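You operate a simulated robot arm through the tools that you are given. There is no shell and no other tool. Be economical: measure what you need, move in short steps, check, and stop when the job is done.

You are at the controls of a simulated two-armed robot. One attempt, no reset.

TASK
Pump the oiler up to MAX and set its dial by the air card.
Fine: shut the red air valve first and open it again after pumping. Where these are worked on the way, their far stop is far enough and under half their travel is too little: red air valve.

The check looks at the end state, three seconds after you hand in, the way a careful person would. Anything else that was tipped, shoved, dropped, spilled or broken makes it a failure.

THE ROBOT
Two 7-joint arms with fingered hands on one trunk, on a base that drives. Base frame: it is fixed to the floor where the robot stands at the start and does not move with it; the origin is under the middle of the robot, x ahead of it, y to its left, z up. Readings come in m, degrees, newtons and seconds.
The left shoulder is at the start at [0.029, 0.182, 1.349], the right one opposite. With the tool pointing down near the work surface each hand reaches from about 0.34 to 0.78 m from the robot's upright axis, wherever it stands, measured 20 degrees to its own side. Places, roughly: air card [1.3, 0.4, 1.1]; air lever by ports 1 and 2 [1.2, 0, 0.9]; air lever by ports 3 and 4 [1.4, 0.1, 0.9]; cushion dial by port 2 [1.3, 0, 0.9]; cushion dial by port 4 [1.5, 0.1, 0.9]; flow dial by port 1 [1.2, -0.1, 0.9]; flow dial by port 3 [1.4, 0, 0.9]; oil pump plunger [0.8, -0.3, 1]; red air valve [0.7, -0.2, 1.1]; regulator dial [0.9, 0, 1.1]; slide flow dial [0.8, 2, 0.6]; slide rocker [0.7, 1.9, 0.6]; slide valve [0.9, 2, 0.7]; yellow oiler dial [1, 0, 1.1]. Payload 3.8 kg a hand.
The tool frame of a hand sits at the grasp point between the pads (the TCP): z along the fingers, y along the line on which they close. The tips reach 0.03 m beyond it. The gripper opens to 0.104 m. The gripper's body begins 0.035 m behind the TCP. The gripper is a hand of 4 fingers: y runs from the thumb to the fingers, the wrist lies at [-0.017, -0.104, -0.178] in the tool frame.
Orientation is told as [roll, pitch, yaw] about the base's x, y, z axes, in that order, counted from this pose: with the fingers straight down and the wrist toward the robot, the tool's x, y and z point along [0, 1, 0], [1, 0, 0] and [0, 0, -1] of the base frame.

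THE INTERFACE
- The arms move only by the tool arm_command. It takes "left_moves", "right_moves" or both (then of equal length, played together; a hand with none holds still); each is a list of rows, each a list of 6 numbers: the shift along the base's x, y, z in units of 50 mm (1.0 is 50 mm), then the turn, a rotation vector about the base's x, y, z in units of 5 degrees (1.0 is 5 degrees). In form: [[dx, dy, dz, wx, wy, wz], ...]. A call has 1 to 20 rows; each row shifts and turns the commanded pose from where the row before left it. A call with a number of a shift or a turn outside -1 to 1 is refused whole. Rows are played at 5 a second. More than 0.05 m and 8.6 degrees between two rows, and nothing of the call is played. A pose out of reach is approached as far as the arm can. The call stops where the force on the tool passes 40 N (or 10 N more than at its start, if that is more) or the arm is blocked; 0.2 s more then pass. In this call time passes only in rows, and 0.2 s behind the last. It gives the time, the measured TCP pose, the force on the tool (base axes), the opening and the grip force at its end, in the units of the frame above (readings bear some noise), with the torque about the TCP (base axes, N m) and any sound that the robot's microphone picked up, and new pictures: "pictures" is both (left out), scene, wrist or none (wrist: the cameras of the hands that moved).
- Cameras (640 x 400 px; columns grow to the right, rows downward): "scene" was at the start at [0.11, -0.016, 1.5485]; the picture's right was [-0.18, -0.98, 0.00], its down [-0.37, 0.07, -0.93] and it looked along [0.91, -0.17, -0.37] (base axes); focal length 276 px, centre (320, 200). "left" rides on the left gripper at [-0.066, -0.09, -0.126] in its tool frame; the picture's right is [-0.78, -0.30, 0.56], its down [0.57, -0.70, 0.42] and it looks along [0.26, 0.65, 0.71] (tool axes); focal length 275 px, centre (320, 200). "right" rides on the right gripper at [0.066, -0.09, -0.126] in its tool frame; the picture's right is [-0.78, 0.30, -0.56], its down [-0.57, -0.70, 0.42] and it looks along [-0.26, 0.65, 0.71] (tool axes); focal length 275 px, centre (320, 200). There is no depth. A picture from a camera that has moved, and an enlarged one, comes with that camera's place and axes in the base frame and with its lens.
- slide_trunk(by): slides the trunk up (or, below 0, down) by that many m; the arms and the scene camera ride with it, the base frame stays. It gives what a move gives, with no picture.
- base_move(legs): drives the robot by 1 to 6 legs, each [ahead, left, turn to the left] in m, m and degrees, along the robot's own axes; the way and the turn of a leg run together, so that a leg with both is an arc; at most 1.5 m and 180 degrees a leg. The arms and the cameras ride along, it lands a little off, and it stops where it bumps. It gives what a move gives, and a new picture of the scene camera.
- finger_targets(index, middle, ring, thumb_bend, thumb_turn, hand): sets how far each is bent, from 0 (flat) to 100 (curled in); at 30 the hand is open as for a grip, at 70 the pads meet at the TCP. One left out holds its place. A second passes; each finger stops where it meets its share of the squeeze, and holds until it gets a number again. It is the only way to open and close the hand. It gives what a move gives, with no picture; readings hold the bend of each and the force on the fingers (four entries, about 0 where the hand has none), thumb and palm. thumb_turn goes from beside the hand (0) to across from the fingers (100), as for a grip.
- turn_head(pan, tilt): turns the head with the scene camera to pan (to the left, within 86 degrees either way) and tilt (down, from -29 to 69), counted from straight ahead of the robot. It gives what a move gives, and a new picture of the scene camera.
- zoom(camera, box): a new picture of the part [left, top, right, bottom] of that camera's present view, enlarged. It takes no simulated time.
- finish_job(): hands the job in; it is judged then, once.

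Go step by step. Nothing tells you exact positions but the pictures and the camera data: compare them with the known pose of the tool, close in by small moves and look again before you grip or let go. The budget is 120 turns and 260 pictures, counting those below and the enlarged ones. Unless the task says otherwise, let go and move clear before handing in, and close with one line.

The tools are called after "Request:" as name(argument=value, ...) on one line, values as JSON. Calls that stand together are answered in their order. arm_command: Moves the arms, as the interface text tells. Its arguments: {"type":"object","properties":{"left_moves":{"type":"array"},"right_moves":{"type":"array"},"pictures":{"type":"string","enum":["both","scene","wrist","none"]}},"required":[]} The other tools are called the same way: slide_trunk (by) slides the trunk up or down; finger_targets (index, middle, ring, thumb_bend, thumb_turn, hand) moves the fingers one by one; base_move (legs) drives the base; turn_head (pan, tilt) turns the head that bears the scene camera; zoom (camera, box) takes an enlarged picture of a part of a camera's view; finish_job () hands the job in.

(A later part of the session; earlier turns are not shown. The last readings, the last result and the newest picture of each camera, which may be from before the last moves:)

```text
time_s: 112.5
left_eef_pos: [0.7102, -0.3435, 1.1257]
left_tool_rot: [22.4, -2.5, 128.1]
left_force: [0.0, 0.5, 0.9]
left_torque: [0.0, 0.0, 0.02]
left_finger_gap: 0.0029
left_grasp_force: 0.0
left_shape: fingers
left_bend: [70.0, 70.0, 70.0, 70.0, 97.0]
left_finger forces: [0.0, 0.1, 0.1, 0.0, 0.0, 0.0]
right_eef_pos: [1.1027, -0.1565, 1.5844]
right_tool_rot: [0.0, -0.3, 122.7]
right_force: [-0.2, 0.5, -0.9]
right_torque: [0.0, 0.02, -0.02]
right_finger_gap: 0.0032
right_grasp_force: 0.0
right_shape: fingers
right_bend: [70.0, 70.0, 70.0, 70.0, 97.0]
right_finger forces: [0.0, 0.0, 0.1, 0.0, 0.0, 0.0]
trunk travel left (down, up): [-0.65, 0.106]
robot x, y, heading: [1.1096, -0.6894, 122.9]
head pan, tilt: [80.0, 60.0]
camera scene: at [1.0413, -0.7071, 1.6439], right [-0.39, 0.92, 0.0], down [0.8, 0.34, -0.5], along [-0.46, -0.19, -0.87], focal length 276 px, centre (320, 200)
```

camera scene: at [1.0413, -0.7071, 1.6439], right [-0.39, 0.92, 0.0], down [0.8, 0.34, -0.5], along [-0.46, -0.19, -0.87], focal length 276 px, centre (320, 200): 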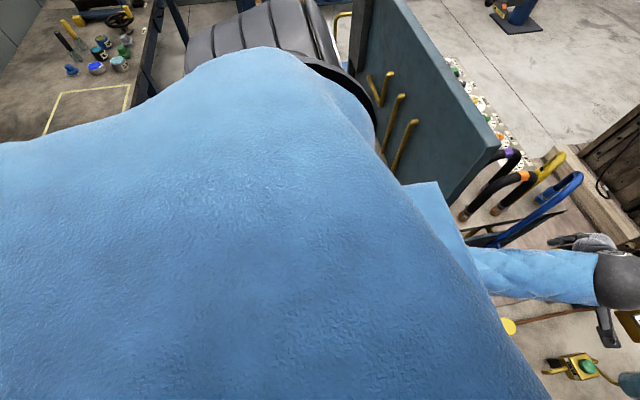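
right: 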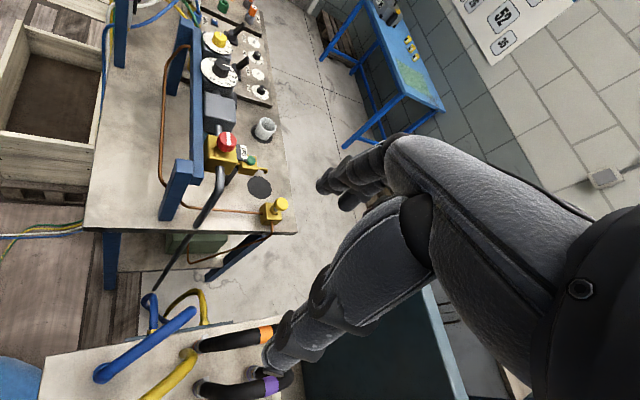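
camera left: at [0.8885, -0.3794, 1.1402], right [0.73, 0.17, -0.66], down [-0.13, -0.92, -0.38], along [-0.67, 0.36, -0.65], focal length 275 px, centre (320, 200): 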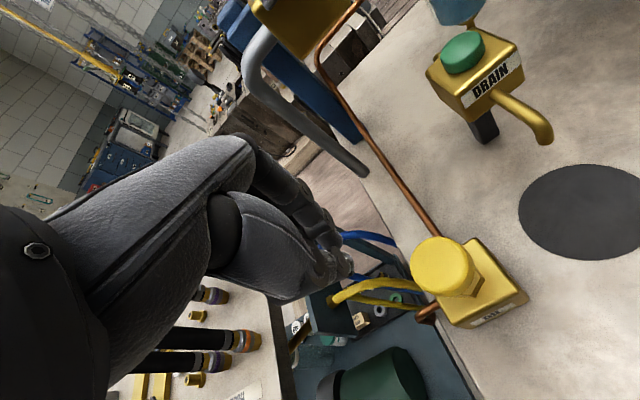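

The left upper arm hangs between my body and the cabinet. I'll shift the base a little right and back to give it space.

Request:
base_move(legs=[[-0.1, -0.12, 0]])

Request:
arm_command(left_moves=[[0, 0, 0.5, 0.3, -0.5, 0], [0, 0, 0.5, 0.3, -0.5, 0], [0, 0, 0.5, 0.3, -0.5, 0], [0, 0, 0.5, 0.3, -0.5, 0], [0, 0, 0.5, 0.3, -0.5, 0], [0, 0, 0.5, 0.3, -0.5, 0]], pictures="scene")

```text
time_s: 113.9
left_eef_pos: [0.8646, -0.3628, 1.1271]
left_tool_rot: [22.3, -2.5, 128.1]
left_force: [-0.3, 0.5, -0.4]
left_torque: [-0.02, -0.01, 0.02]
left_finger_gap: 0.0029
left_grasp_force: 0.1
left_shape: fingers
left_bend: [70.0, 70.0, 70.0, 70.0, 97.0]
left_finger forces: [0.0, 0.1, 0.0, 0.0, 0.0, 0.1]
right_eef_pos: [1.2563, -0.1754, 1.5848]
right_tool_rot: [0.0, -0.1, 122.9]
right_force: [-0.3, -0.1, -0.3]
right_torque: [0.03, 0.0, -0.02]
right_finger_gap: 0.0031
right_grasp_force: 0.2
right_shape: fingers
right_bend: [70.0, 70.0, 70.0, 70.0, 97.0]
right_finger forces: [0.0, 0.0, 0.1, 0.1, 0.1, 0.1]
trunk travel left (down, up): [-0.65, 0.106]
robot x, y, heading: [1.2702, -0.7118, 122.9]
head pan, tilt: [80.0, 60.0]
camera scene: at [1.1964, -0.7253, 1.6438], right [-0.39, 0.92, 0.0], down [0.8, 0.34, -0.5], along [-0.46, -0.2, -0.87], focal length 276 px, centre (320, 200)
```

scene: 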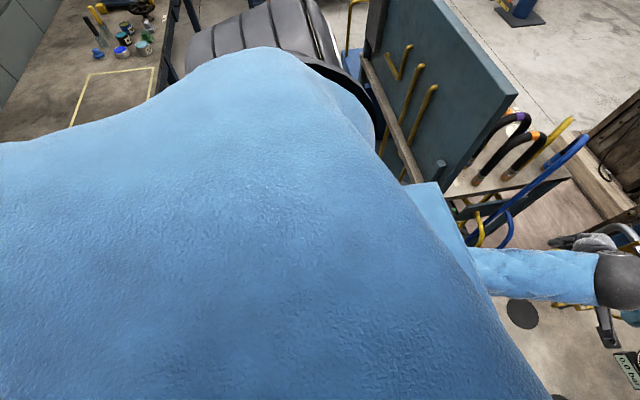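

```text
time_s: 115.5
left_eef_pos: [0.8367, -0.3788, 1.2717]
left_tool_rot: [8.9, -0.7, 130.5]
left_force: [-0.5, 0.1, 0.7]
left_torque: [0.02, 0.0, -0.02]
left_finger_gap: 0.003
left_grasp_force: 0.1
left_shape: fingers
left_bend: [70.0, 70.0, 70.0, 70.0, 97.0]
left_finger forces: [0.0, 0.0, 0.0, 0.1, 0.1, 0.0]
right_eef_pos: [1.256, -0.1753, 1.5847]
right_tool_rot: [0.1, -0.3, 122.8]
right_force: [-0.4, 0.6, 0.1]
right_torque: [0.02, -0.03, -0.01]
right_finger_gap: 0.0033
right_grasp_force: 0.0
right_shape: fingers
right_bend: [70.0, 70.0, 70.0, 70.0, 97.0]
right_finger forces: [0.0, 0.1, 0.0, 0.2, 0.1, 0.0]
trunk travel left (down, up): [-0.65, 0.106]
robot x, y, heading: [1.2648, -0.7087, 123.0]
head pan, tilt: [80.0, 60.0]
stopped in row 6 (left hand): the arm was blocked; the commanded pose is now the measured one
camera scene: at [1.197, -0.7255, 1.6438], right [-0.39, 0.92, 0.0], down [0.8, 0.34, -0.5], along [-0.46, -0.2, -0.87], focal length 276 px, centre (320, 200)
```

scene: 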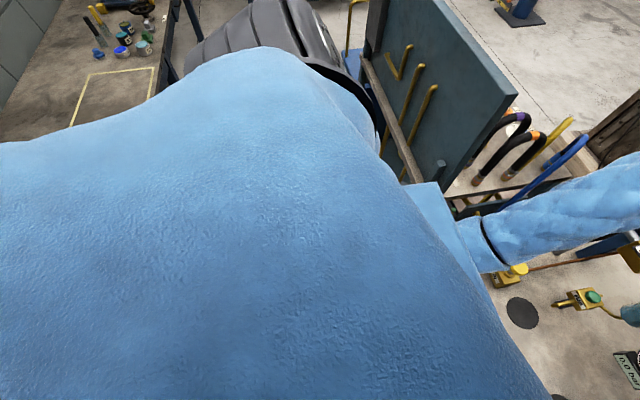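

Here the plunger lies at a comfortable place for the left hand. First extend that hand forward and up to get the elbow away from the body.

Request:
arm_command(left_moves=[[-0.5, 0.6, 0, 0, 0, 0], [-0.5, 0.6, 0.2, 0, 0, 0], [-0.4, 0.5, 0.4, 0.2, -0.3, 0], [0, 0, 0.6, 0.2, -0.3, -0.4], [0, 0, 0.6, 0.2, -0.3, -0.4], [0, 0, 0.6, 0.2, -0.3, -0.4], [0, 0, 0.6, 0.2, -0.3, -0.3]], pictures="none")

Request:
turn_head(pan=30, tilt=50)

```text
time_s: 117.1
left_eef_pos: [0.7677, -0.2934, 1.4211]
left_tool_rot: [-0.5, 0.0, 122.9]
left_force: [0.2, 0.4, -0.4]
left_torque: [-0.03, 0.01, 0.02]
left_finger_gap: 0.0029
left_grasp_force: 0.1
left_shape: fingers
left_bend: [70.0, 70.0, 70.0, 70.0, 97.0]
left_finger forces: [0.0, 0.0, 0.1, 0.1, 0.0, 0.0]
right_eef_pos: [1.2559, -0.1749, 1.5853]
right_tool_rot: [0.1, -0.2, 122.8]
right_force: [-0.2, 0.3, 0.1]
right_torque: [0.01, 0.02, 0.03]
right_finger_gap: 0.0031
right_grasp_force: 0.1
right_shape: fingers
right_bend: [70.0, 70.0, 70.0, 70.0, 97.0]
right_finger forces: [0.1, 0.0, 0.1, 0.0, 0.0, 0.0]
trunk travel left (down, up): [-0.65, 0.106]
robot x, y, heading: [1.2677, -0.7111, 123.0]
head pan, tilt: [80.0, 60.0]
```

```text
time_s: 118.3
left_eef_pos: [0.7666, -0.2913, 1.4217]
left_tool_rot: [-0.3, -0.1, 122.9]
left_force: [0.2, 0.0, -0.4]
left_torque: [-0.02, -0.01, 0.0]
left_finger_gap: 0.0027
left_grasp_force: 0.1
left_shape: fingers
left_bend: [70.0, 70.0, 70.0, 70.0, 97.0]
left_finger forces: [0.1, 0.0, 0.1, 0.0, 0.1, 0.0]
right_eef_pos: [1.2561, -0.1748, 1.5849]
right_tool_rot: [0.2, -0.2, 122.9]
right_force: [-0.3, 0.2, -0.8]
right_torque: [0.0, 0.03, 0.01]
right_finger_gap: 0.0031
right_grasp_force: 0.1
right_shape: fingers
right_bend: [70.0, 70.0, 70.0, 70.0, 97.0]
right_finger forces: [0.1, 0.1, 0.0, 0.0, 0.0, 0.1]
trunk travel left (down, up): [-0.65, 0.106]
robot x, y, heading: [1.2673, -0.7096, 123.1]
head pan, tilt: [30.0, 50.0]
camera scene: at [1.1899, -0.6644, 1.6564], right [0.45, 0.89, 0.0], down [0.68, -0.35, -0.64], along [-0.57, 0.29, -0.77], focal length 276 px, centre (320, 200)
```

scene: 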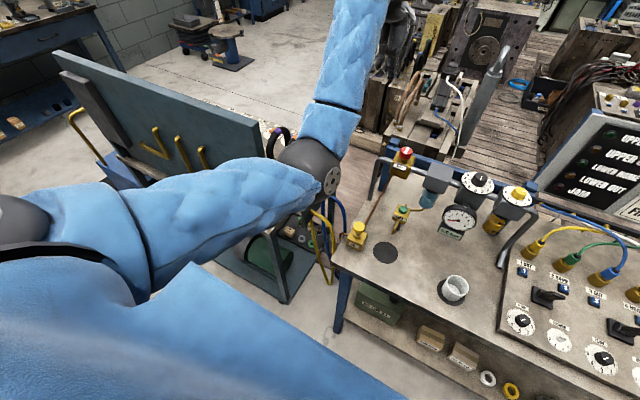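

The arm is well posed again. Lowering now toward the plunger cap.

Request:
arm_command(left_moves=[[0.3, -0.3, -0.8, 0, 0, 0], [0.3, -0.3, -0.8, 0, 0, 0], [0.28, -0.26, -0.8, 0, 0, 0], [0, 0, -0.8, 0, 0, 0], [0, 0, -0.8, 0, 0, 0], [0, 0, -0.8, 0, 0, 0], [0, 0, -0.8, 0, 0, 0], [0, 0, -0.8, 0, 0, 0], [0, 0, -0.6, 0, 0, 0]], pictures="both")

Request:
zoom(camera="scene", box=[290, 180, 450, 280])

```text
time_s: 120.3
left_eef_pos: [0.8114, -0.3363, 1.0704]
left_tool_rot: [-0.5, -0.2, 123.0]
left_force: [0.4, 0.2, -0.8]
left_torque: [0.01, 0.0, -0.02]
left_finger_gap: 0.003
left_grasp_force: 0.0
left_shape: fingers
left_bend: [70.0, 70.0, 70.0, 70.0, 97.0]
left_finger forces: [0.0, 0.0, 0.0, 0.0, 0.0, 0.0]
right_eef_pos: [1.2561, -0.1744, 1.5859]
right_tool_rot: [0.1, -0.2, 122.9]
right_force: [-0.7, 0.3, 0.0]
right_torque: [-0.03, -0.03, 0.02]
right_finger_gap: 0.0032
right_grasp_force: 0.1
right_shape: fingers
right_bend: [70.0, 70.0, 70.0, 70.0, 97.0]
right_finger forces: [0.1, 0.0, 0.1, 0.0, 0.0, 0.0]
trunk travel left (down, up): [-0.65, 0.106]
robot x, y, heading: [1.2653, -0.7129, 122.9]
head pan, tilt: [30.0, 50.0]
camera scene: at [1.1898, -0.6644, 1.6564], right [0.45, 0.89, 0.0], down [0.68, -0.35, -0.64], along [-0.57, 0.29, -0.77], focal length 276 px, centre (320, 200)
camera left: at [0.9155, -0.3758, 1.1976], right [0.81, 0.18, -0.55], down [-0.1, -0.9, -0.43], along [-0.57, 0.4, -0.71], focal length 275 px, centre (320, 200)
```

scene: 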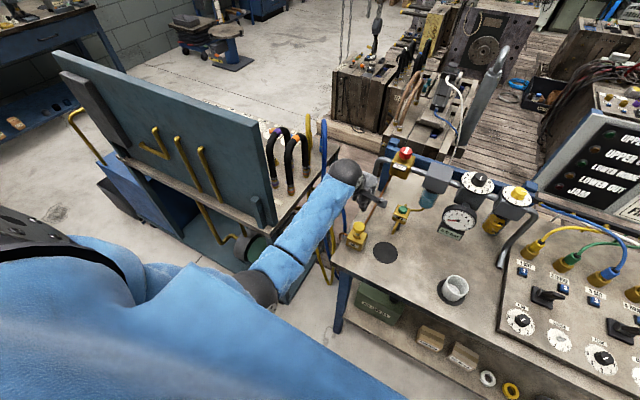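
left: 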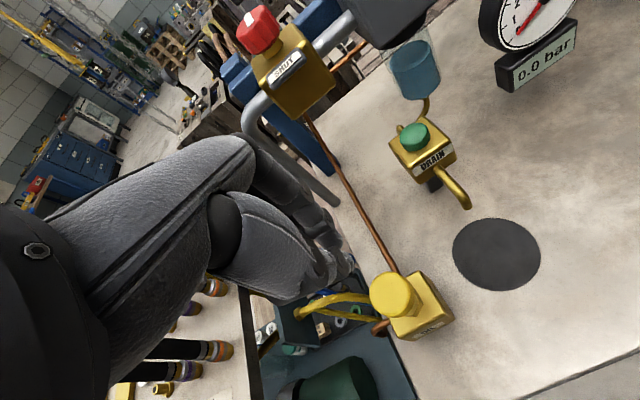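

```text
4.00 times, centred on (370, 230) of scene
camera zoom: at [1.1898, -0.6644, 1.6564], right [0.45, 0.89, 0.0], down [0.68, -0.35, -0.64], along [-0.57, 0.29, -0.77], focal length 1104 px, centre (120, 80)
```

zoom: 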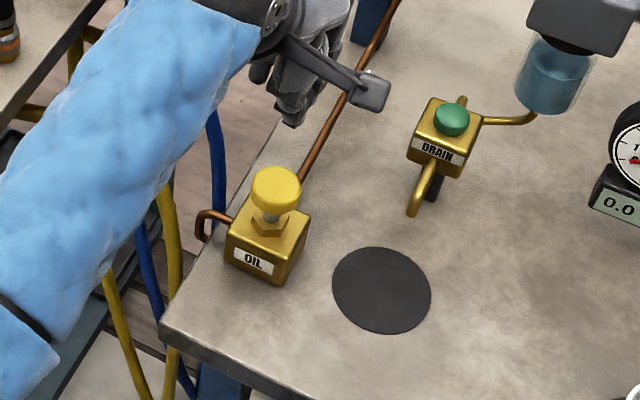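

Aligned over the cap. Lowering and pressing with small steps.

Request:
arm_command(left_moves=[[0, 0, -0.8, 0, 0, 0], [0, 0, -0.8, 0, 0, 0], [0, 0, -0.4, 0, 0, 0], [0, 0, -0.3, 0, 0, 0], [0, 0, -0.3, 0, 0, 0]], pictures="wrist")

Request:
zoom(camera="scene", box=[290, 180, 450, 280])

```text
time_s: 121.3
left_eef_pos: [0.8083, -0.326, 0.9699]
left_tool_rot: [-0.7, -1.9, 123.2]
left_force: [3.1, -4.7, 20.3]
left_torque: [-0.36, -0.34, -0.03]
left_finger_gap: 0.0061
left_grasp_force: 10.1
left_shape: fingers
left_bend: [70.0, 70.0, 70.0, 69.0, 97.0]
left_finger forces: [0.1, 0.0, 0.1, 0.1, 20.1, 0.0]
right_eef_pos: [1.2574, -0.1757, 1.5853]
right_tool_rot: [0.1, -0.2, 122.8]
right_force: [-0.2, -0.8, 0.7]
right_torque: [0.0, 0.02, 0.0]
right_finger_gap: 0.0033
right_grasp_force: 0.1
right_shape: fingers
right_bend: [70.0, 70.0, 70.0, 70.0, 97.0]
right_finger forces: [0.1, 0.1, 0.0, 0.0, 0.0, 0.1]
trunk travel left (down, up): [-0.65, 0.106]
robot x, y, heading: [1.2689, -0.7089, 123.2]
head pan, tilt: [30.0, 50.0]
stopped in row 5 (left hand): the force on the tool passed its limit at 50 N (the readings are from after the stop); the commanded pose is now the measured one
camera left: at [0.9135, -0.3701, 1.0937], right [0.81, 0.19, -0.56], down [-0.1, -0.88, -0.45], along [-0.58, 0.42, -0.69], focal length 275 px, centre (320, 200)
```

left: 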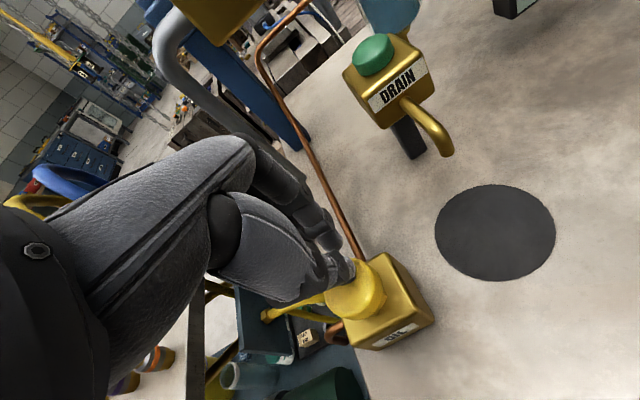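

```text
4.00 times, centred on (370, 230) of scene
camera zoom: at [1.1915, -0.666, 1.6566], right [0.45, 0.89, 0.0], down [0.68, -0.35, -0.64], along [-0.57, 0.29, -0.77], focal length 1104 px, centre (120, 80)
```

zoom: 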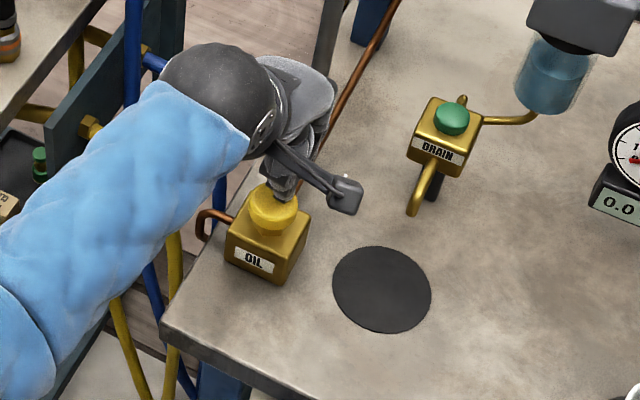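

The plunger went down to its stop. Lift and check that it springs back and what the level did.

Request:
arm_command(left_moves=[[0.06, -0.2, 0.6, 0, 0, 0], [0, 0, 0.7, 0, 0, 0]], pictures="wrist")

Request:
zoom(camera="scene", box=[330, 160, 554, 300])

Request:
zoom(camera="scene", box=[472, 195, 520, 225])

```text
time_s: 121.9
left_eef_pos: [0.8111, -0.3403, 1.03]
left_tool_rot: [-0.7, -1.4, 123.0]
left_force: [-0.7, -0.3, -0.2]
left_torque: [0.04, -0.01, 0.01]
left_finger_gap: 0.0023
left_grasp_force: 0.0
left_shape: fingers
left_bend: [70.0, 70.0, 70.0, 70.0, 97.0]
left_finger forces: [0.0, 0.0, 0.0, 0.0, 0.0, 0.0]
right_eef_pos: [1.2557, -0.1752, 1.5837]
right_tool_rot: [0.2, -0.2, 122.9]
right_force: [-0.3, 0.2, -0.2]
right_torque: [-0.02, 0.01, -0.03]
right_finger_gap: 0.0032
right_grasp_force: 0.0
right_shape: fingers
right_bend: [70.0, 70.0, 70.0, 70.0, 97.0]
right_finger forces: [0.0, 0.1, 0.0, 0.1, 0.0, 0.1]
trunk travel left (down, up): [-0.65, 0.106]
robot x, y, heading: [1.2665, -0.7078, 122.8]
head pan, tilt: [30.0, 50.0]
camera left: at [0.9171, -0.3813, 1.1558], right [0.81, 0.19, -0.56], down [-0.1, -0.89, -0.45], along [-0.58, 0.42, -0.7], focal length 275 px, centre (320, 200)
```

left: 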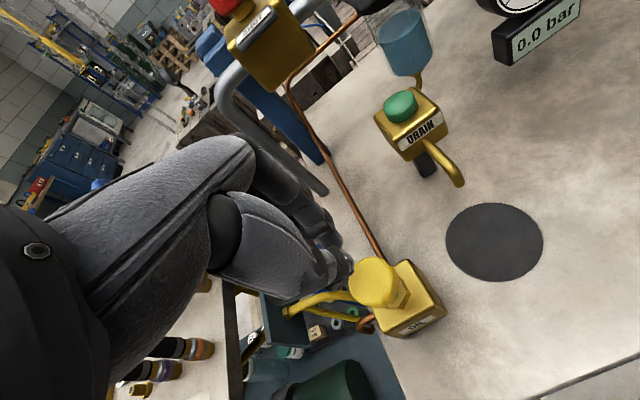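

```text
2.86 times, centred on (442, 230) of scene
camera zoom: at [1.19, -0.6641, 1.6563], right [0.45, 0.89, 0.0], down [0.68, -0.35, -0.64], along [-0.57, 0.29, -0.77], focal length 789 px, centre (-29, 114)
```

zoom: 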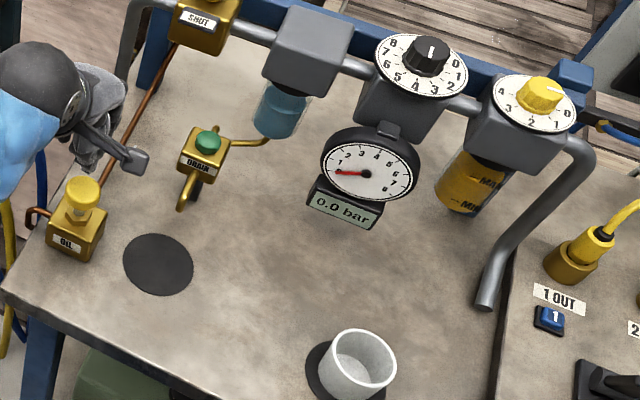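

```text
13.33 times, centred on (496, 210) of scene
camera zoom: at [1.19, -0.6641, 1.6563], right [0.45, 0.89, 0.0], down [0.68, -0.35, -0.64], along [-0.57, 0.29, -0.77], focal length 3680 px, centre (-2027, 67)
```

zoom: 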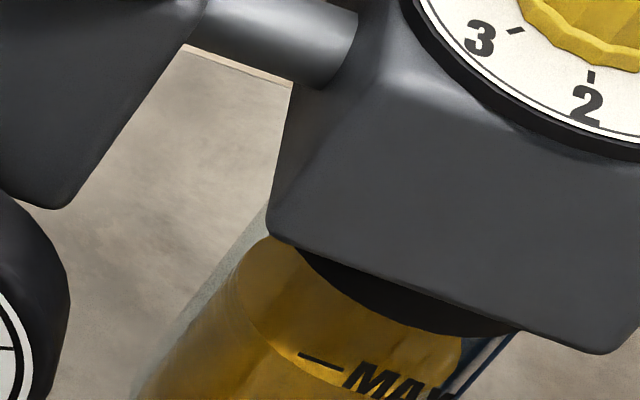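

The plunger springs back. I'll centre the head on the bowl to judge the level.

Request:
turn_head(pan=-3, tilt=42)

Request:
zoom(camera="scene", box=[250, 130, 378, 210])

```text
time_s: 122.9
left_eef_pos: [0.8128, -0.3384, 1.0308]
left_tool_rot: [-0.6, -1.4, 123.0]
left_force: [0.1, 0.0, 0.5]
left_torque: [-0.01, -0.01, 0.03]
left_finger_gap: 0.0025
left_grasp_force: 0.1
left_shape: fingers
left_bend: [70.0, 70.0, 70.0, 70.0, 97.0]
left_finger forces: [0.0, 0.0, 0.0, 0.0, 0.1, 0.0]
right_eef_pos: [1.2562, -0.1744, 1.5844]
right_tool_rot: [0.0, -0.1, 122.8]
right_force: [-0.5, -0.1, -0.2]
right_torque: [-0.05, 0.01, -0.01]
right_finger_gap: 0.0032
right_grasp_force: 0.0
right_shape: fingers
right_bend: [70.0, 70.0, 70.0, 70.0, 97.0]
right_finger forces: [0.0, 0.1, 0.0, 0.0, 0.0, 0.0]
trunk travel left (down, up): [-0.65, 0.106]
robot x, y, heading: [1.2697, -0.7125, 123.0]
head pan, tilt: [-3.0, 42.0]
camera scene: at [1.2167, -0.6272, 1.6676], right [0.87, 0.5, 0.0], down [0.34, -0.58, -0.74], along [-0.37, 0.64, -0.67], focal length 276 px, centre (320, 200)
```

scene: 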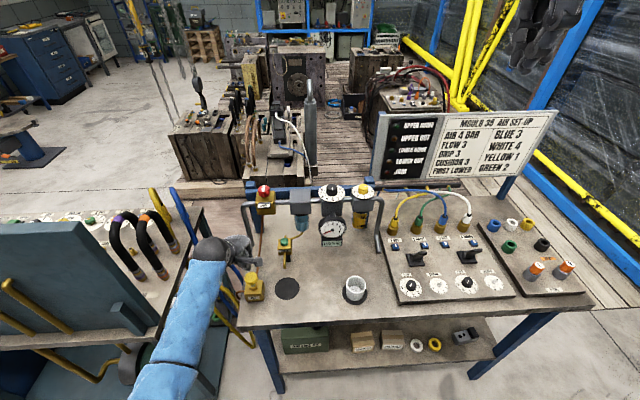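

```text
5.00 times, centred on (314, 170) of scene
camera zoom: at [1.2167, -0.6272, 1.6676], right [0.87, 0.5, 0.0], down [0.34, -0.58, -0.74], along [-0.37, 0.64, -0.67], focal length 1380 px, centre (350, 350)
```

zoom: 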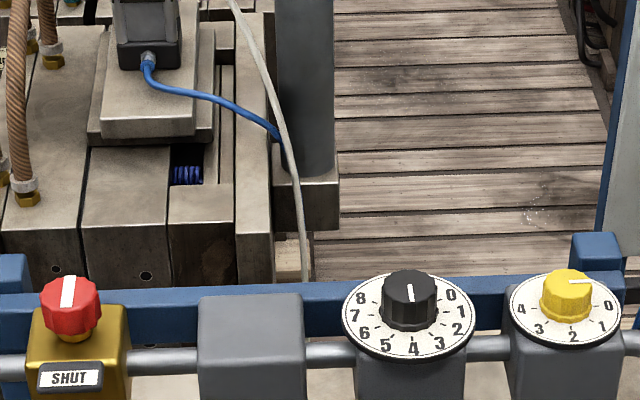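

Request:
zoom(camera="scene", box=[334, 200, 382, 230])

```text
13.33 times, centred on (358, 215) of scene
camera zoom: at [1.2167, -0.6272, 1.6676], right [0.87, 0.5, 0.0], down [0.34, -0.58, -0.74], along [-0.37, 0.64, -0.67], focal length 3680 px, centre (-187, 0)
```

zoom: 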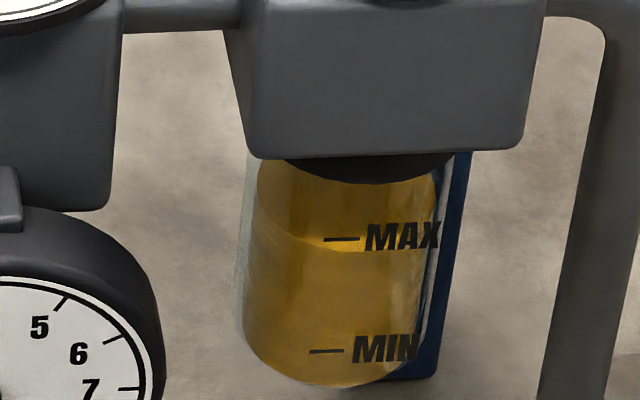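

Request:
zoom(camera="scene", box=[350, 211, 370, 229])

```text
16.00 times, centred on (360, 220) of scene
camera zoom: at [1.2167, -0.6272, 1.6676], right [0.87, 0.5, 0.0], down [0.34, -0.58, -0.74], along [-0.37, 0.64, -0.67], focal length 4416 px, centre (-320, -120)
```

zoom: 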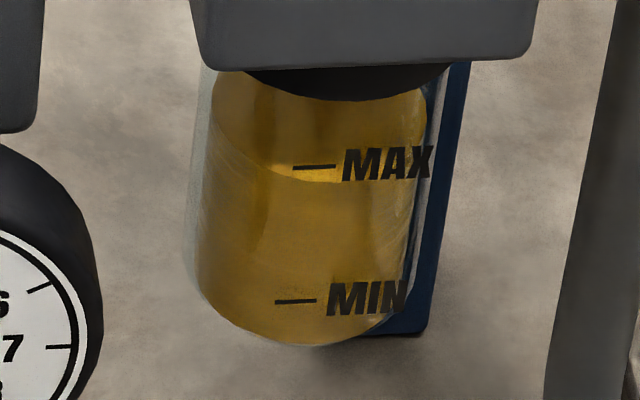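

Level is now about 90 % of the way to MAX; a full stroke adds about 25 %, so I need only a partial one. Approaching in fine steps.

Request:
arm_command(left_moves=[[0, 0.05, -0.5, 0, 0, 0], [0, 0, -0.2, 0, 0, 0]], pictures="none")

Request:
arm_command(left_moves=[[0, 0, -0.1, 0, 0, 0]], pictures="none")

Request:
arm_command(left_moves=[[0, 0, -0.1, 0, 0, 0]], pictures="wrist")

Request:
zoom(camera="scene", box=[350, 211, 370, 229])

```text
time_s: 123.5
left_eef_pos: [0.811, -0.336, 0.9959]
left_tool_rot: [-0.6, -1.4, 123.0]
left_force: [-0.6, -0.2, -0.7]
left_torque: [0.01, 0.02, -0.02]
left_finger_gap: 0.0026
left_grasp_force: 0.0
left_shape: fingers
left_bend: [70.0, 70.0, 70.0, 70.0, 97.0]
left_finger forces: [0.1, 0.0, 0.0, 0.0, 0.1, 0.0]
right_eef_pos: [1.258, -0.1736, 1.5841]
right_tool_rot: [0.1, -0.1, 123.0]
right_force: [-0.4, -0.8, 0.0]
right_torque: [0.02, -0.03, -0.01]
right_finger_gap: 0.0033
right_grasp_force: 0.0
right_shape: fingers
right_bend: [70.0, 70.0, 70.0, 70.0, 97.0]
right_finger forces: [0.0, 0.1, 0.0, 0.0, 0.1, 0.0]
trunk travel left (down, up): [-0.65, 0.106]
robot x, y, heading: [1.2705, -0.7096, 123.0]
head pan, tilt: [-3.0, 42.0]
```

```text
time_s: 123.9
left_eef_pos: [0.8102, -0.337, 0.9914]
left_tool_rot: [-0.8, -1.5, 123.0]
left_force: [0.9, -0.8, 0.4]
left_torque: [-0.01, -0.02, 0.01]
left_finger_gap: 0.0026
left_grasp_force: 0.4
left_shape: fingers
left_bend: [70.0, 70.0, 70.0, 70.0, 97.0]
left_finger forces: [0.1, 0.1, 0.0, 0.2, 1.3, 0.0]
right_eef_pos: [1.2564, -0.175, 1.5847]
right_tool_rot: [0.0, -0.2, 122.9]
right_force: [0.2, -0.4, 0.7]
right_torque: [0.02, -0.01, -0.01]
right_finger_gap: 0.0032
right_grasp_force: 0.0
right_shape: fingers
right_bend: [70.0, 70.0, 70.0, 70.0, 97.0]
right_finger forces: [0.0, 0.0, 0.0, 0.1, 0.0, 0.0]
trunk travel left (down, up): [-0.65, 0.106]
robot x, y, heading: [1.2655, -0.7071, 122.9]
head pan, tilt: [-3.0, 42.0]
```

```text
time_s: 124.3
left_eef_pos: [0.8114, -0.3377, 0.9876]
left_tool_rot: [-0.6, -1.5, 123.1]
left_force: [-0.6, -0.3, 3.3]
left_torque: [-0.08, -0.07, -0.01]
left_finger_gap: 0.0029
left_grasp_force: 2.0
left_shape: fingers
left_bend: [70.0, 70.0, 70.0, 70.0, 97.0]
left_finger forces: [0.0, 0.1, 0.0, 0.0, 3.4, 0.0]
right_eef_pos: [1.2569, -0.1765, 1.5848]
right_tool_rot: [0.1, -0.3, 122.9]
right_force: [-0.1, -0.3, 0.2]
right_torque: [0.02, -0.05, 0.01]
right_finger_gap: 0.0032
right_grasp_force: 0.0
right_shape: fingers
right_bend: [70.0, 70.0, 70.0, 70.0, 97.0]
right_finger forces: [0.0, 0.0, 0.0, 0.1, 0.0, 0.0]
trunk travel left (down, up): [-0.65, 0.106]
robot x, y, heading: [1.2634, -0.7099, 123.0]
head pan, tilt: [-3.0, 42.0]
camera left: at [0.9165, -0.3788, 1.1113], right [0.81, 0.19, -0.56], down [-0.1, -0.89, -0.45], along [-0.58, 0.42, -0.7], focal length 275 px, centre (320, 200)
```

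left: 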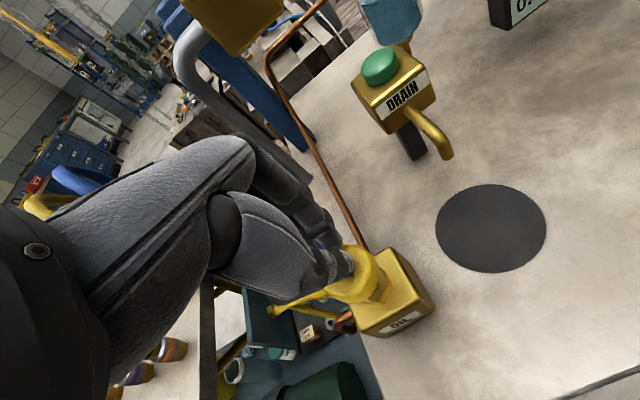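

```text
16.00 times, centred on (360, 220) of scene
camera zoom: at [1.217, -0.6273, 1.6677], right [0.87, 0.5, 0.0], down [0.33, -0.58, -0.74], along [-0.37, 0.64, -0.67], focal length 4416 px, centre (-320, -120)
```

zoom: 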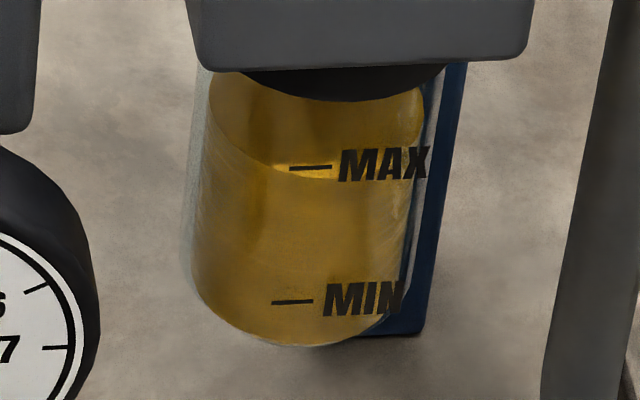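

Contact at 0.991 and the level rises gradually with the stroke. Pressing a bit further.

Request:
arm_command(left_moves=[[0, 0, -0.1, 0, 0, 0]], pictures="none")

Request:
zoom(camera="scene", box=[350, 211, 370, 229])

```text
time_s: 124.7
left_eef_pos: [0.8119, -0.3359, 0.9821]
left_tool_rot: [-0.6, -1.6, 123.2]
left_force: [-0.1, -0.9, 5.1]
left_torque: [-0.12, -0.08, 0.0]
left_finger_gap: 0.0027
left_grasp_force: 2.5
left_shape: fingers
left_bend: [70.0, 70.0, 70.0, 70.0, 98.0]
left_finger forces: [0.0, 0.0, 0.0, 0.0, 5.6, 0.0]
right_eef_pos: [1.2573, -0.1753, 1.5846]
right_tool_rot: [0.1, -0.1, 122.9]
right_force: [-0.8, 0.5, 0.4]
right_torque: [0.02, -0.01, -0.01]
right_finger_gap: 0.0033
right_grasp_force: 0.0
right_shape: fingers
right_bend: [70.0, 70.0, 70.0, 70.0, 97.0]
right_finger forces: [0.0, 0.0, 0.0, 0.1, 0.0, 0.0]
trunk travel left (down, up): [-0.65, 0.106]
robot x, y, heading: [1.2678, -0.7072, 123.0]
head pan, tilt: [-3.0, 42.0]
```

```text
16.00 times, centred on (360, 220) of scene
camera zoom: at [1.2172, -0.6276, 1.6677], right [0.87, 0.5, 0.0], down [0.33, -0.58, -0.74], along [-0.37, 0.64, -0.67], focal length 4416 px, centre (-320, -120)
```

zoom: 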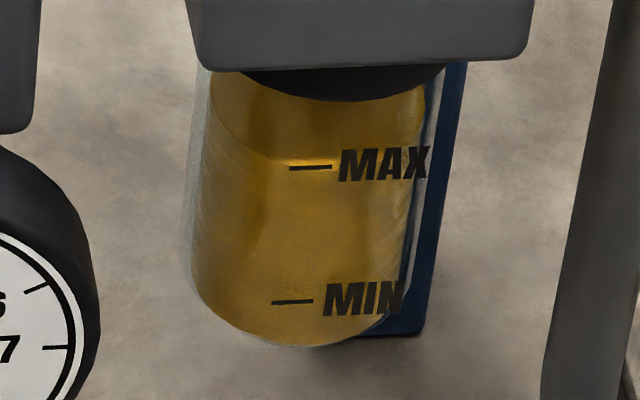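

The level looks at MAX from above, but parallax could fool me. I'll bring the right-hand camera down to look nearly level at the bowl while the left hand holds still.

Request:
arm_command(right_moves=[[0, 0, -0.9, 0, 0, 1], [0, 0, -0.9, 0, 0, 1], [0, 0, -0.9, 0, 0, 1], [0, 0, -0.9, 0, 0, 1], [0, 0, -0.9, 0.84, 0.54, 0], [0, 0, -0.9, 0.84, 0.54, 0], [0, 0, -0.9, 0.84, 0.54, 0], [0, 0, -0.9, 0.84, 0.54, 0], [0, 0, -0.9, 0.84, 0.54, 0], [0, 0, -0.9, 0.84, 0.54, 0], [0, 0, -0.9, 0.84, 0.54, 0]], pictures="both")

```text
time_s: 127.1
left_eef_pos: [0.811, -0.3355, 0.98]
left_tool_rot: [-0.5, -1.4, 123.0]
left_force: [0.0, -1.4, 6.3]
left_torque: [-0.14, -0.08, -0.02]
left_finger_gap: 0.0035
left_grasp_force: 3.6
left_shape: fingers
left_bend: [70.0, 70.0, 70.0, 70.0, 98.0]
left_finger forces: [0.1, 0.0, 0.0, 0.0, 6.1, 0.0]
right_eef_pos: [1.2729, -0.1517, 1.0988]
right_tool_rot: [-12.3, -32.5, 147.1]
right_force: [-0.9, -0.2, 0.2]
right_torque: [-0.04, 0.01, -0.01]
right_finger_gap: 0.0027
right_grasp_force: 0.0
right_shape: fingers
right_bend: [70.0, 70.0, 70.0, 70.0, 97.0]
right_finger forces: [0.0, 0.0, 0.1, 0.0, 0.0, 0.1]
right hand out of reach, approached as far as the arm can: row 11
trunk travel left (down, up): [-0.65, 0.106]
robot x, y, heading: [1.2681, -0.7117, 123.0]
head pan, tilt: [-3.0, 42.0]
camera scene: at [1.2169, -0.6245, 1.6676], right [0.87, 0.5, 0.0], down [0.33, -0.58, -0.74], along [-0.37, 0.64, -0.67], focal length 276 px, centre (320, 200)
camera right: at [1.3362, -0.3007, 1.1428], right [0.46, 0.47, 0.76], down [0.72, 0.31, -0.62], along [-0.53, 0.83, -0.19], focal length 275 px, centre (320, 200)
```

scene: 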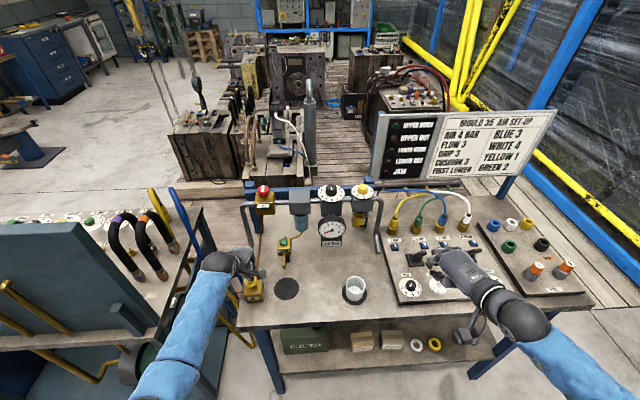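
right: 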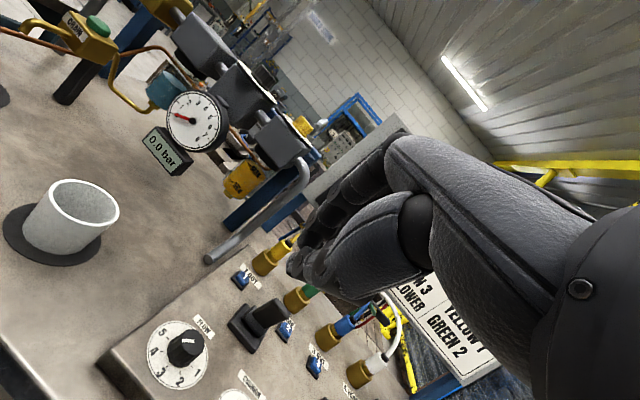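

Request:
zoom(camera="right", box=[200, 140, 296, 200])

Request:
zoom(camera="right", box=[222, 162, 266, 200])

```text
6.67 times, centred on (248, 170) of right
camera zoom: at [1.3362, -0.3007, 1.1428], right [0.46, 0.47, 0.76], down [0.72, 0.31, -0.62], along [-0.53, 0.83, -0.19], focal length 1835 px, centre (800, 400)
```

zoom: 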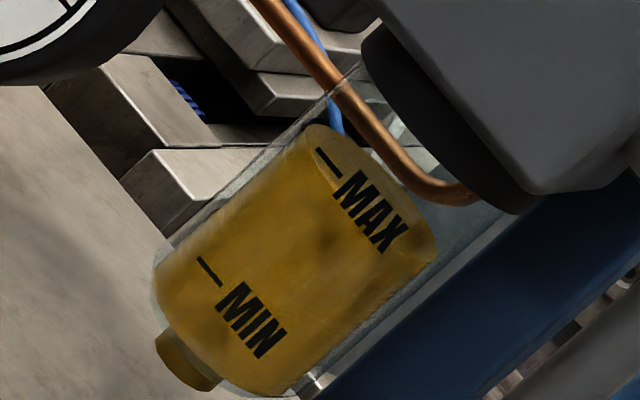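

```text
10.53 times, centred on (244, 181) of right
camera zoom: at [1.3362, -0.3007, 1.1428], right [0.46, 0.47, 0.76], down [0.72, 0.31, -0.62], along [-0.53, 0.83, -0.19], focal length 2898 px, centre (1120, 400)
```

zoom: 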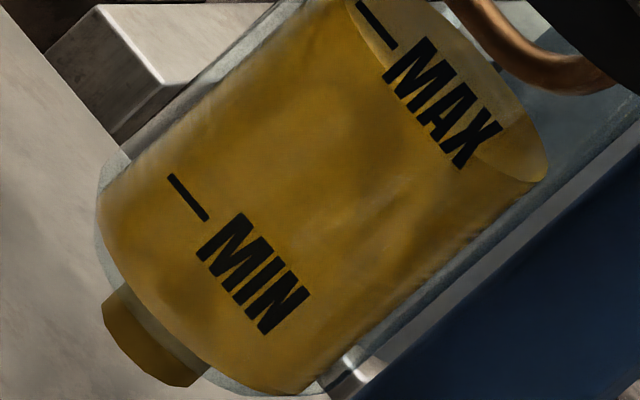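

From nearly level the oil is just under the MAX mark. Pressing about 4 mm more.

Request:
arm_command(left_moves=[[0, 0, -0.08, 0, 0, 0]], pictures="none")

Request:
zoom(camera="right", box=[226, 152, 274, 182])

```text
time_s: 127.5
left_eef_pos: [0.8139, -0.3355, 0.9764]
left_tool_rot: [-0.6, -1.5, 123.0]
left_force: [0.7, -2.0, 7.6]
left_torque: [-0.09, -0.13, 0.0]
left_finger_gap: 0.0023
left_grasp_force: 3.3
left_shape: fingers
left_bend: [70.0, 70.0, 70.0, 70.0, 98.0]
left_finger forces: [0.1, 0.0, 0.0, 0.0, 7.5, 0.0]
right_eef_pos: [1.2735, -0.1533, 1.0982]
right_tool_rot: [-12.2, -32.5, 147.1]
right_force: [-0.2, 1.1, -0.4]
right_torque: [0.0, 0.01, 0.01]
right_finger_gap: 0.0029
right_grasp_force: 0.2
right_shape: fingers
right_bend: [70.0, 70.0, 70.0, 70.0, 97.0]
right_finger forces: [0.0, 0.1, 0.0, 0.1, 0.0, 0.0]
trunk travel left (down, up): [-0.65, 0.106]
robot x, y, heading: [1.2652, -0.7125, 123.0]
head pan, tilt: [-3.0, 42.0]
```

```text
13.33 times, centred on (250, 167) of right
camera zoom: at [1.3366, -0.3029, 1.1435], right [0.46, 0.47, 0.76], down [0.72, 0.31, -0.62], along [-0.53, 0.83, -0.19], focal length 3670 px, centre (1253, 640)
```

zoom: 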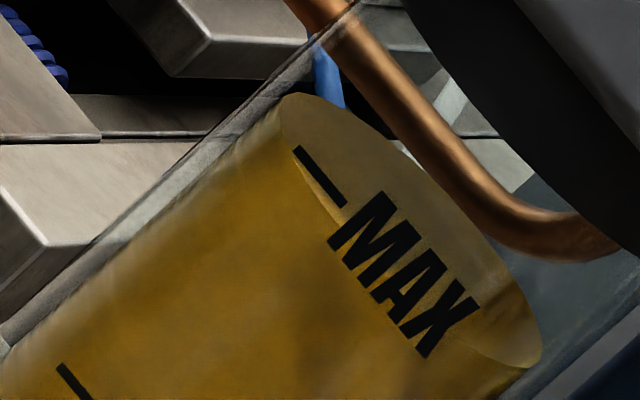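

Request:
arm_command(left_moves=[[0, 0, -0.08, 0, 0, 0]], pictures="none")

Request:
zoom(camera="right", box=[226, 152, 274, 182])

Request:
zoom(camera="scene", box=[350, 211, 370, 229])

```text
time_s: 127.9
left_eef_pos: [0.8117, -0.3364, 0.974]
left_tool_rot: [-0.7, -1.7, 122.9]
left_force: [0.7, -1.5, 9.0]
left_torque: [-0.13, -0.15, -0.03]
left_finger_gap: 0.002
left_grasp_force: 4.8
left_shape: fingers
left_bend: [70.0, 70.0, 70.0, 70.0, 97.0]
left_finger forces: [0.0, 0.1, 0.1, 0.1, 8.8, 0.1]
right_eef_pos: [1.2724, -0.1541, 1.0991]
right_tool_rot: [-12.3, -32.5, 147.0]
right_force: [0.1, 0.1, 0.2]
right_torque: [0.0, 0.0, 0.01]
right_finger_gap: 0.003
right_grasp_force: 0.0
right_shape: fingers
right_bend: [70.0, 70.0, 70.0, 70.0, 97.0]
right_finger forces: [0.0, 0.0, 0.0, 0.1, 0.0, 0.0]
trunk travel left (down, up): [-0.65, 0.106]
robot x, y, heading: [1.2703, -0.7111, 123.4]
head pan, tilt: [-3.0, 42.0]
```

```text
13.33 times, centred on (250, 167) of right
camera zoom: at [1.3364, -0.3035, 1.1441], right [0.46, 0.47, 0.76], down [0.72, 0.31, -0.62], along [-0.53, 0.83, -0.19], focal length 3670 px, centre (1253, 640)
```

zoom: 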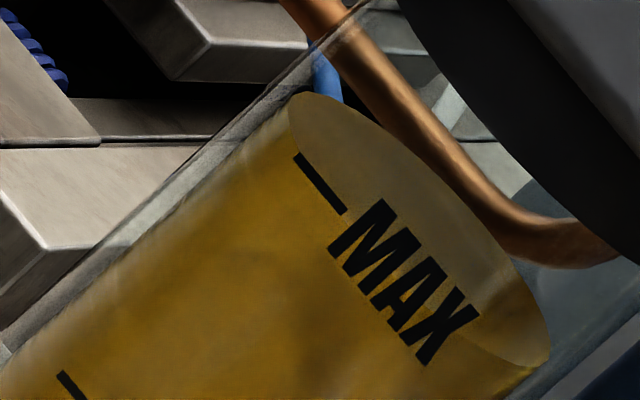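

```text
16.00 times, centred on (360, 220) of scene
camera zoom: at [1.218, -0.6283, 1.6678], right [0.87, 0.5, 0.0], down [0.33, -0.58, -0.74], along [-0.37, 0.64, -0.67], focal length 4416 px, centre (-320, -120)
```

zoom: 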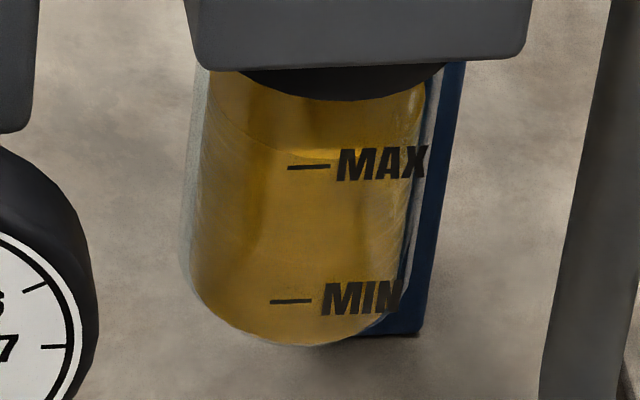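

The level now sits right at MAX. Releasing the plunger, then re-checking.

Request:
arm_command(left_moves=[[0, 0, 0.5, 0, 0, 0], [0, 0, 0.8, 0, 0, 0], [0, 0, 0.9, 0, 0, 0], [0, 0, 0.9, 0, 0, 0]], pictures="none")

Request:
zoom(camera="right", box=[226, 152, 274, 182])

Request:
zoom(camera="scene", box=[230, 170, 390, 270])

```text
time_s: 128.9
left_eef_pos: [0.811, -0.336, 1.1294]
left_tool_rot: [-0.6, -1.4, 123.0]
left_force: [-0.4, -0.3, -1.2]
left_torque: [-0.01, -0.02, 0.01]
left_finger_gap: 0.0027
left_grasp_force: 0.0
left_shape: fingers
left_bend: [70.0, 70.0, 70.0, 70.0, 97.0]
left_finger forces: [0.1, 0.0, 0.1, 0.0, 0.1, 0.0]
right_eef_pos: [1.2722, -0.1541, 1.0988]
right_tool_rot: [-12.2, -32.4, 147.1]
right_force: [0.6, -0.7, 0.1]
right_torque: [-0.04, -0.02, -0.05]
right_finger_gap: 0.003
right_grasp_force: 0.0
right_shape: fingers
right_bend: [70.0, 70.0, 70.0, 70.0, 97.0]
right_finger forces: [0.0, 0.1, 0.1, 0.1, 0.0, 0.0]
trunk travel left (down, up): [-0.65, 0.106]
robot x, y, heading: [1.2684, -0.7113, 122.9]
head pan, tilt: [-3.0, 42.0]
```

```text
13.33 times, centred on (250, 167) of right
camera zoom: at [1.3357, -0.3026, 1.1437], right [0.46, 0.47, 0.76], down [0.72, 0.31, -0.62], along [-0.53, 0.83, -0.19], focal length 3670 px, centre (1253, 640)
```

zoom: 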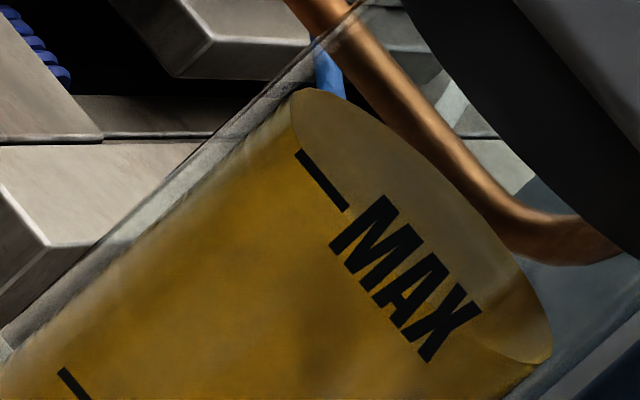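

```text
4.00 times, centred on (310, 220) of scene
camera zoom: at [1.217, -0.6269, 1.6676], right [0.87, 0.5, 0.0], down [0.33, -0.58, -0.74], along [-0.37, 0.64, -0.67], focal length 1104 px, centre (360, 120)
```

zoom: 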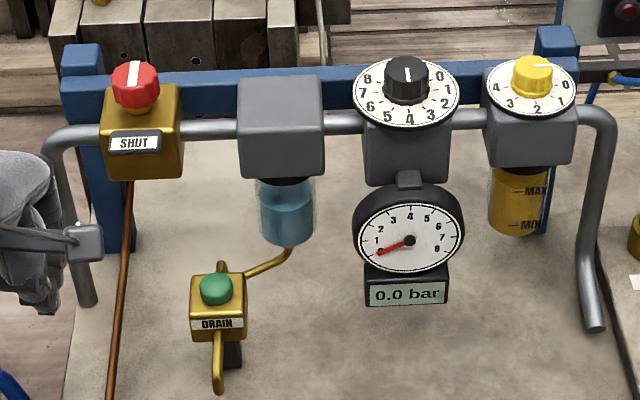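

Level is at MAX and stays. Now retract the right hand and go back to the valve position.

Request:
arm_command(right_moves=[[0, 0, 0.6, -0.84, -0.54, 0], [0, 0, 0.6, -0.84, -0.54, 0], [0, 0, 0.6, -0.84, -0.54, 0], [0, 0, 0.6, -0.84, -0.54, 0], [0, 0, 0.6, -0.84, -0.54, 0], [0, 0, 0.6, -0.84, -0.54, 0], [0, 0, 0.6, -0.84, -0.54, 0], [0, 0, 0.6, 0, 0, -1], [0, 0, 0.6, 0, 0, -1], [0, 0, 0.6, 0, 0, -1], [0, 0, 0, 0, 0, -1]], left_moves=[[-0.1, 0.1, 0.6, 0, 0, 0], [-0.1, 0.1, 0.6, 0, 0, 0], [-0.1, 0.1, 0.6, 0, 0, 0], [-0.1, 0.1, 0.6, 0, 0, 0], [-0.1, 0.1, 0.6, 0, 0, 0], [-0.1, 0.1, 0.6, 0, 0, 0], [0, 0, 0, 0, 0, 0], [0, 0, 0, 0, 0, 0], [0, 0, 0, 0, 0, 0], [0, 0, 0, 0, 0, 0], [0, 0, 0, 0, 0, 0]], pictures="none")

Request:
base_move(legs=[[0.1, 0.12, 0]])

```text
time_s: 131.3
left_eef_pos: [0.7802, -0.3048, 1.3073]
left_tool_rot: [-0.6, -1.3, 123.0]
left_force: [0.3, 1.4, -1.0]
left_torque: [-0.02, -0.01, -0.03]
left_finger_gap: 0.0027
left_grasp_force: 0.0
left_shape: fingers
left_bend: [70.0, 70.0, 70.0, 70.0, 97.0]
left_finger forces: [0.1, 0.0, 0.1, 0.0, 0.1, 0.1]
right_eef_pos: [1.2747, -0.1515, 1.3995]
right_tool_rot: [0.1, -0.2, 122.7]
right_force: [0.4, 0.1, 0.2]
right_torque: [0.03, -0.01, 0.01]
right_finger_gap: 0.0027
right_grasp_force: 0.0
right_shape: fingers
right_bend: [70.0, 70.0, 70.0, 70.0, 97.0]
right_finger forces: [0.0, 0.0, 0.1, 0.0, 0.1, 0.0]
trunk travel left (down, up): [-0.65, 0.106]
robot x, y, heading: [1.2677, -0.7102, 123.2]
head pan, tilt: [-3.0, 42.0]
```

```text
time_s: 132.7
left_eef_pos: [0.6252, -0.2882, 1.3086]
left_tool_rot: [-0.6, -1.5, 123.2]
left_force: [0.9, 0.3, 0.6]
left_torque: [0.0, 0.01, 0.0]
left_finger_gap: 0.0025
left_grasp_force: 0.0
left_shape: fingers
left_bend: [70.0, 70.0, 70.0, 70.0, 97.0]
left_finger forces: [0.0, 0.0, 0.1, 0.0, 0.0, 0.0]
right_eef_pos: [1.119, -0.1322, 1.399]
right_tool_rot: [0.2, -0.1, 123.0]
right_force: [0.4, -0.6, 0.6]
right_torque: [-0.03, -0.01, 0.02]
right_finger_gap: 0.0027
right_grasp_force: 0.0
right_shape: fingers
right_bend: [70.0, 70.0, 70.0, 70.0, 97.0]
right_finger forces: [0.0, 0.0, 0.0, 0.0, 0.0, 0.1]
trunk travel left (down, up): [-0.65, 0.106]
robot x, y, heading: [1.1123, -0.6919, 123.4]
head pan, tilt: [-3.0, 42.0]
camera scene: at [1.0633, -0.6084, 1.6677], right [0.86, 0.5, 0.0], down [0.34, -0.58, -0.74], along [-0.37, 0.64, -0.67], focal length 276 px, centre (320, 200)
```

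scene: 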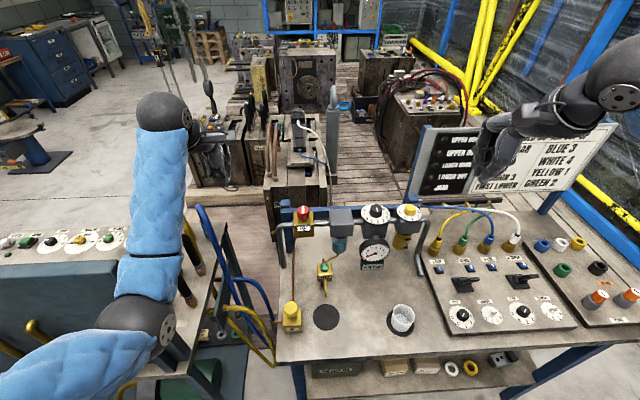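

Request:
finger_targets(hand="left", index=40, middle=40, ring=40, thumb_bend=40)

Request:
arm_command(left_moves=[[0.4, 0.45, 0, 0, 0, -1], [0.4, 0.45, 0, 0, 0, -1], [0.4, 0.45, 0, 0, 0, -1], [0.4, 0.45, 0, 0, 0, -1], [0.4, 0.45, 0, 0, 0, -1], [0.4, 0.45, 0, 0, 0, -1], [0, 0, -0.4, 0, 0, -1], [0, 0, -0.4, 0, 0, -1], [0, 0, -0.4, 0, 0, -1], [0, 0, -0.4, 0, 0, -0.8]], pictures="wrist")

```text
time_s: 133.7
left_eef_pos: [0.626, -0.2882, 1.3074]
left_tool_rot: [-0.7, -1.3, 123.2]
left_force: [-0.2, -0.4, 0.0]
left_torque: [0.01, 0.02, -0.01]
left_finger_gap: 0.0791
left_grasp_force: 0.0
left_shape: fingers
left_bend: [40.0, 40.0, 40.0, 40.0, 97.0]
left_finger forces: [0.0, 0.0, 0.0, 0.0, 0.0, 0.0]
right_eef_pos: [1.119, -0.1315, 1.3992]
right_tool_rot: [0.1, -0.1, 123.0]
right_force: [0.5, -0.7, 0.2]
right_torque: [-0.04, -0.01, 0.02]
right_finger_gap: 0.0028
right_grasp_force: 0.1
right_shape: fingers
right_bend: [70.0, 70.0, 70.0, 70.0, 97.0]
right_finger forces: [0.0, 0.0, 0.0, 0.0, 0.0, 0.0]
trunk travel left (down, up): [-0.65, 0.106]
robot x, y, heading: [1.1144, -0.6942, 122.9]
head pan, tilt: [-3.0, 42.0]
```

```text
time_s: 135.9
left_eef_pos: [0.7436, -0.1548, 1.2286]
left_tool_rot: [-0.7, -1.6, 74.1]
left_force: [0.4, -0.5, 0.3]
left_torque: [0.01, 0.0, -0.01]
left_finger_gap: 0.0791
left_grasp_force: 0.0
left_shape: fingers
left_bend: [40.0, 40.0, 40.0, 40.0, 97.0]
left_finger forces: [0.1, 0.1, 0.0, 0.0, 0.0, 0.1]
right_eef_pos: [1.1179, -0.132, 1.4006]
right_tool_rot: [0.0, -0.2, 122.9]
right_force: [0.4, 0.4, -0.1]
right_torque: [0.0, -0.01, -0.01]
right_finger_gap: 0.0028
right_grasp_force: 0.0
right_shape: fingers
right_bend: [70.0, 70.0, 70.0, 70.0, 97.0]
right_finger forces: [0.0, 0.1, 0.1, 0.0, 0.1, 0.0]
trunk travel left (down, up): [-0.65, 0.106]
robot x, y, heading: [1.1166, -0.6915, 123.2]
head pan, tilt: [-3.0, 42.0]
camera left: at [0.7816, -0.2612, 1.3527], right [0.68, -0.49, -0.56], down [-0.73, -0.51, -0.45], along [-0.06, 0.71, -0.7], focal length 275 px, centre (320, 200)
```

left: 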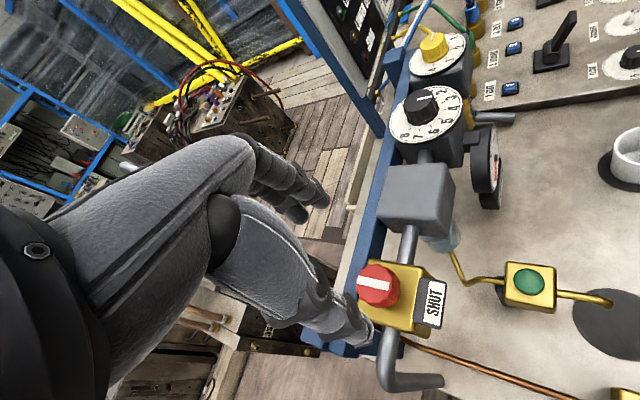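

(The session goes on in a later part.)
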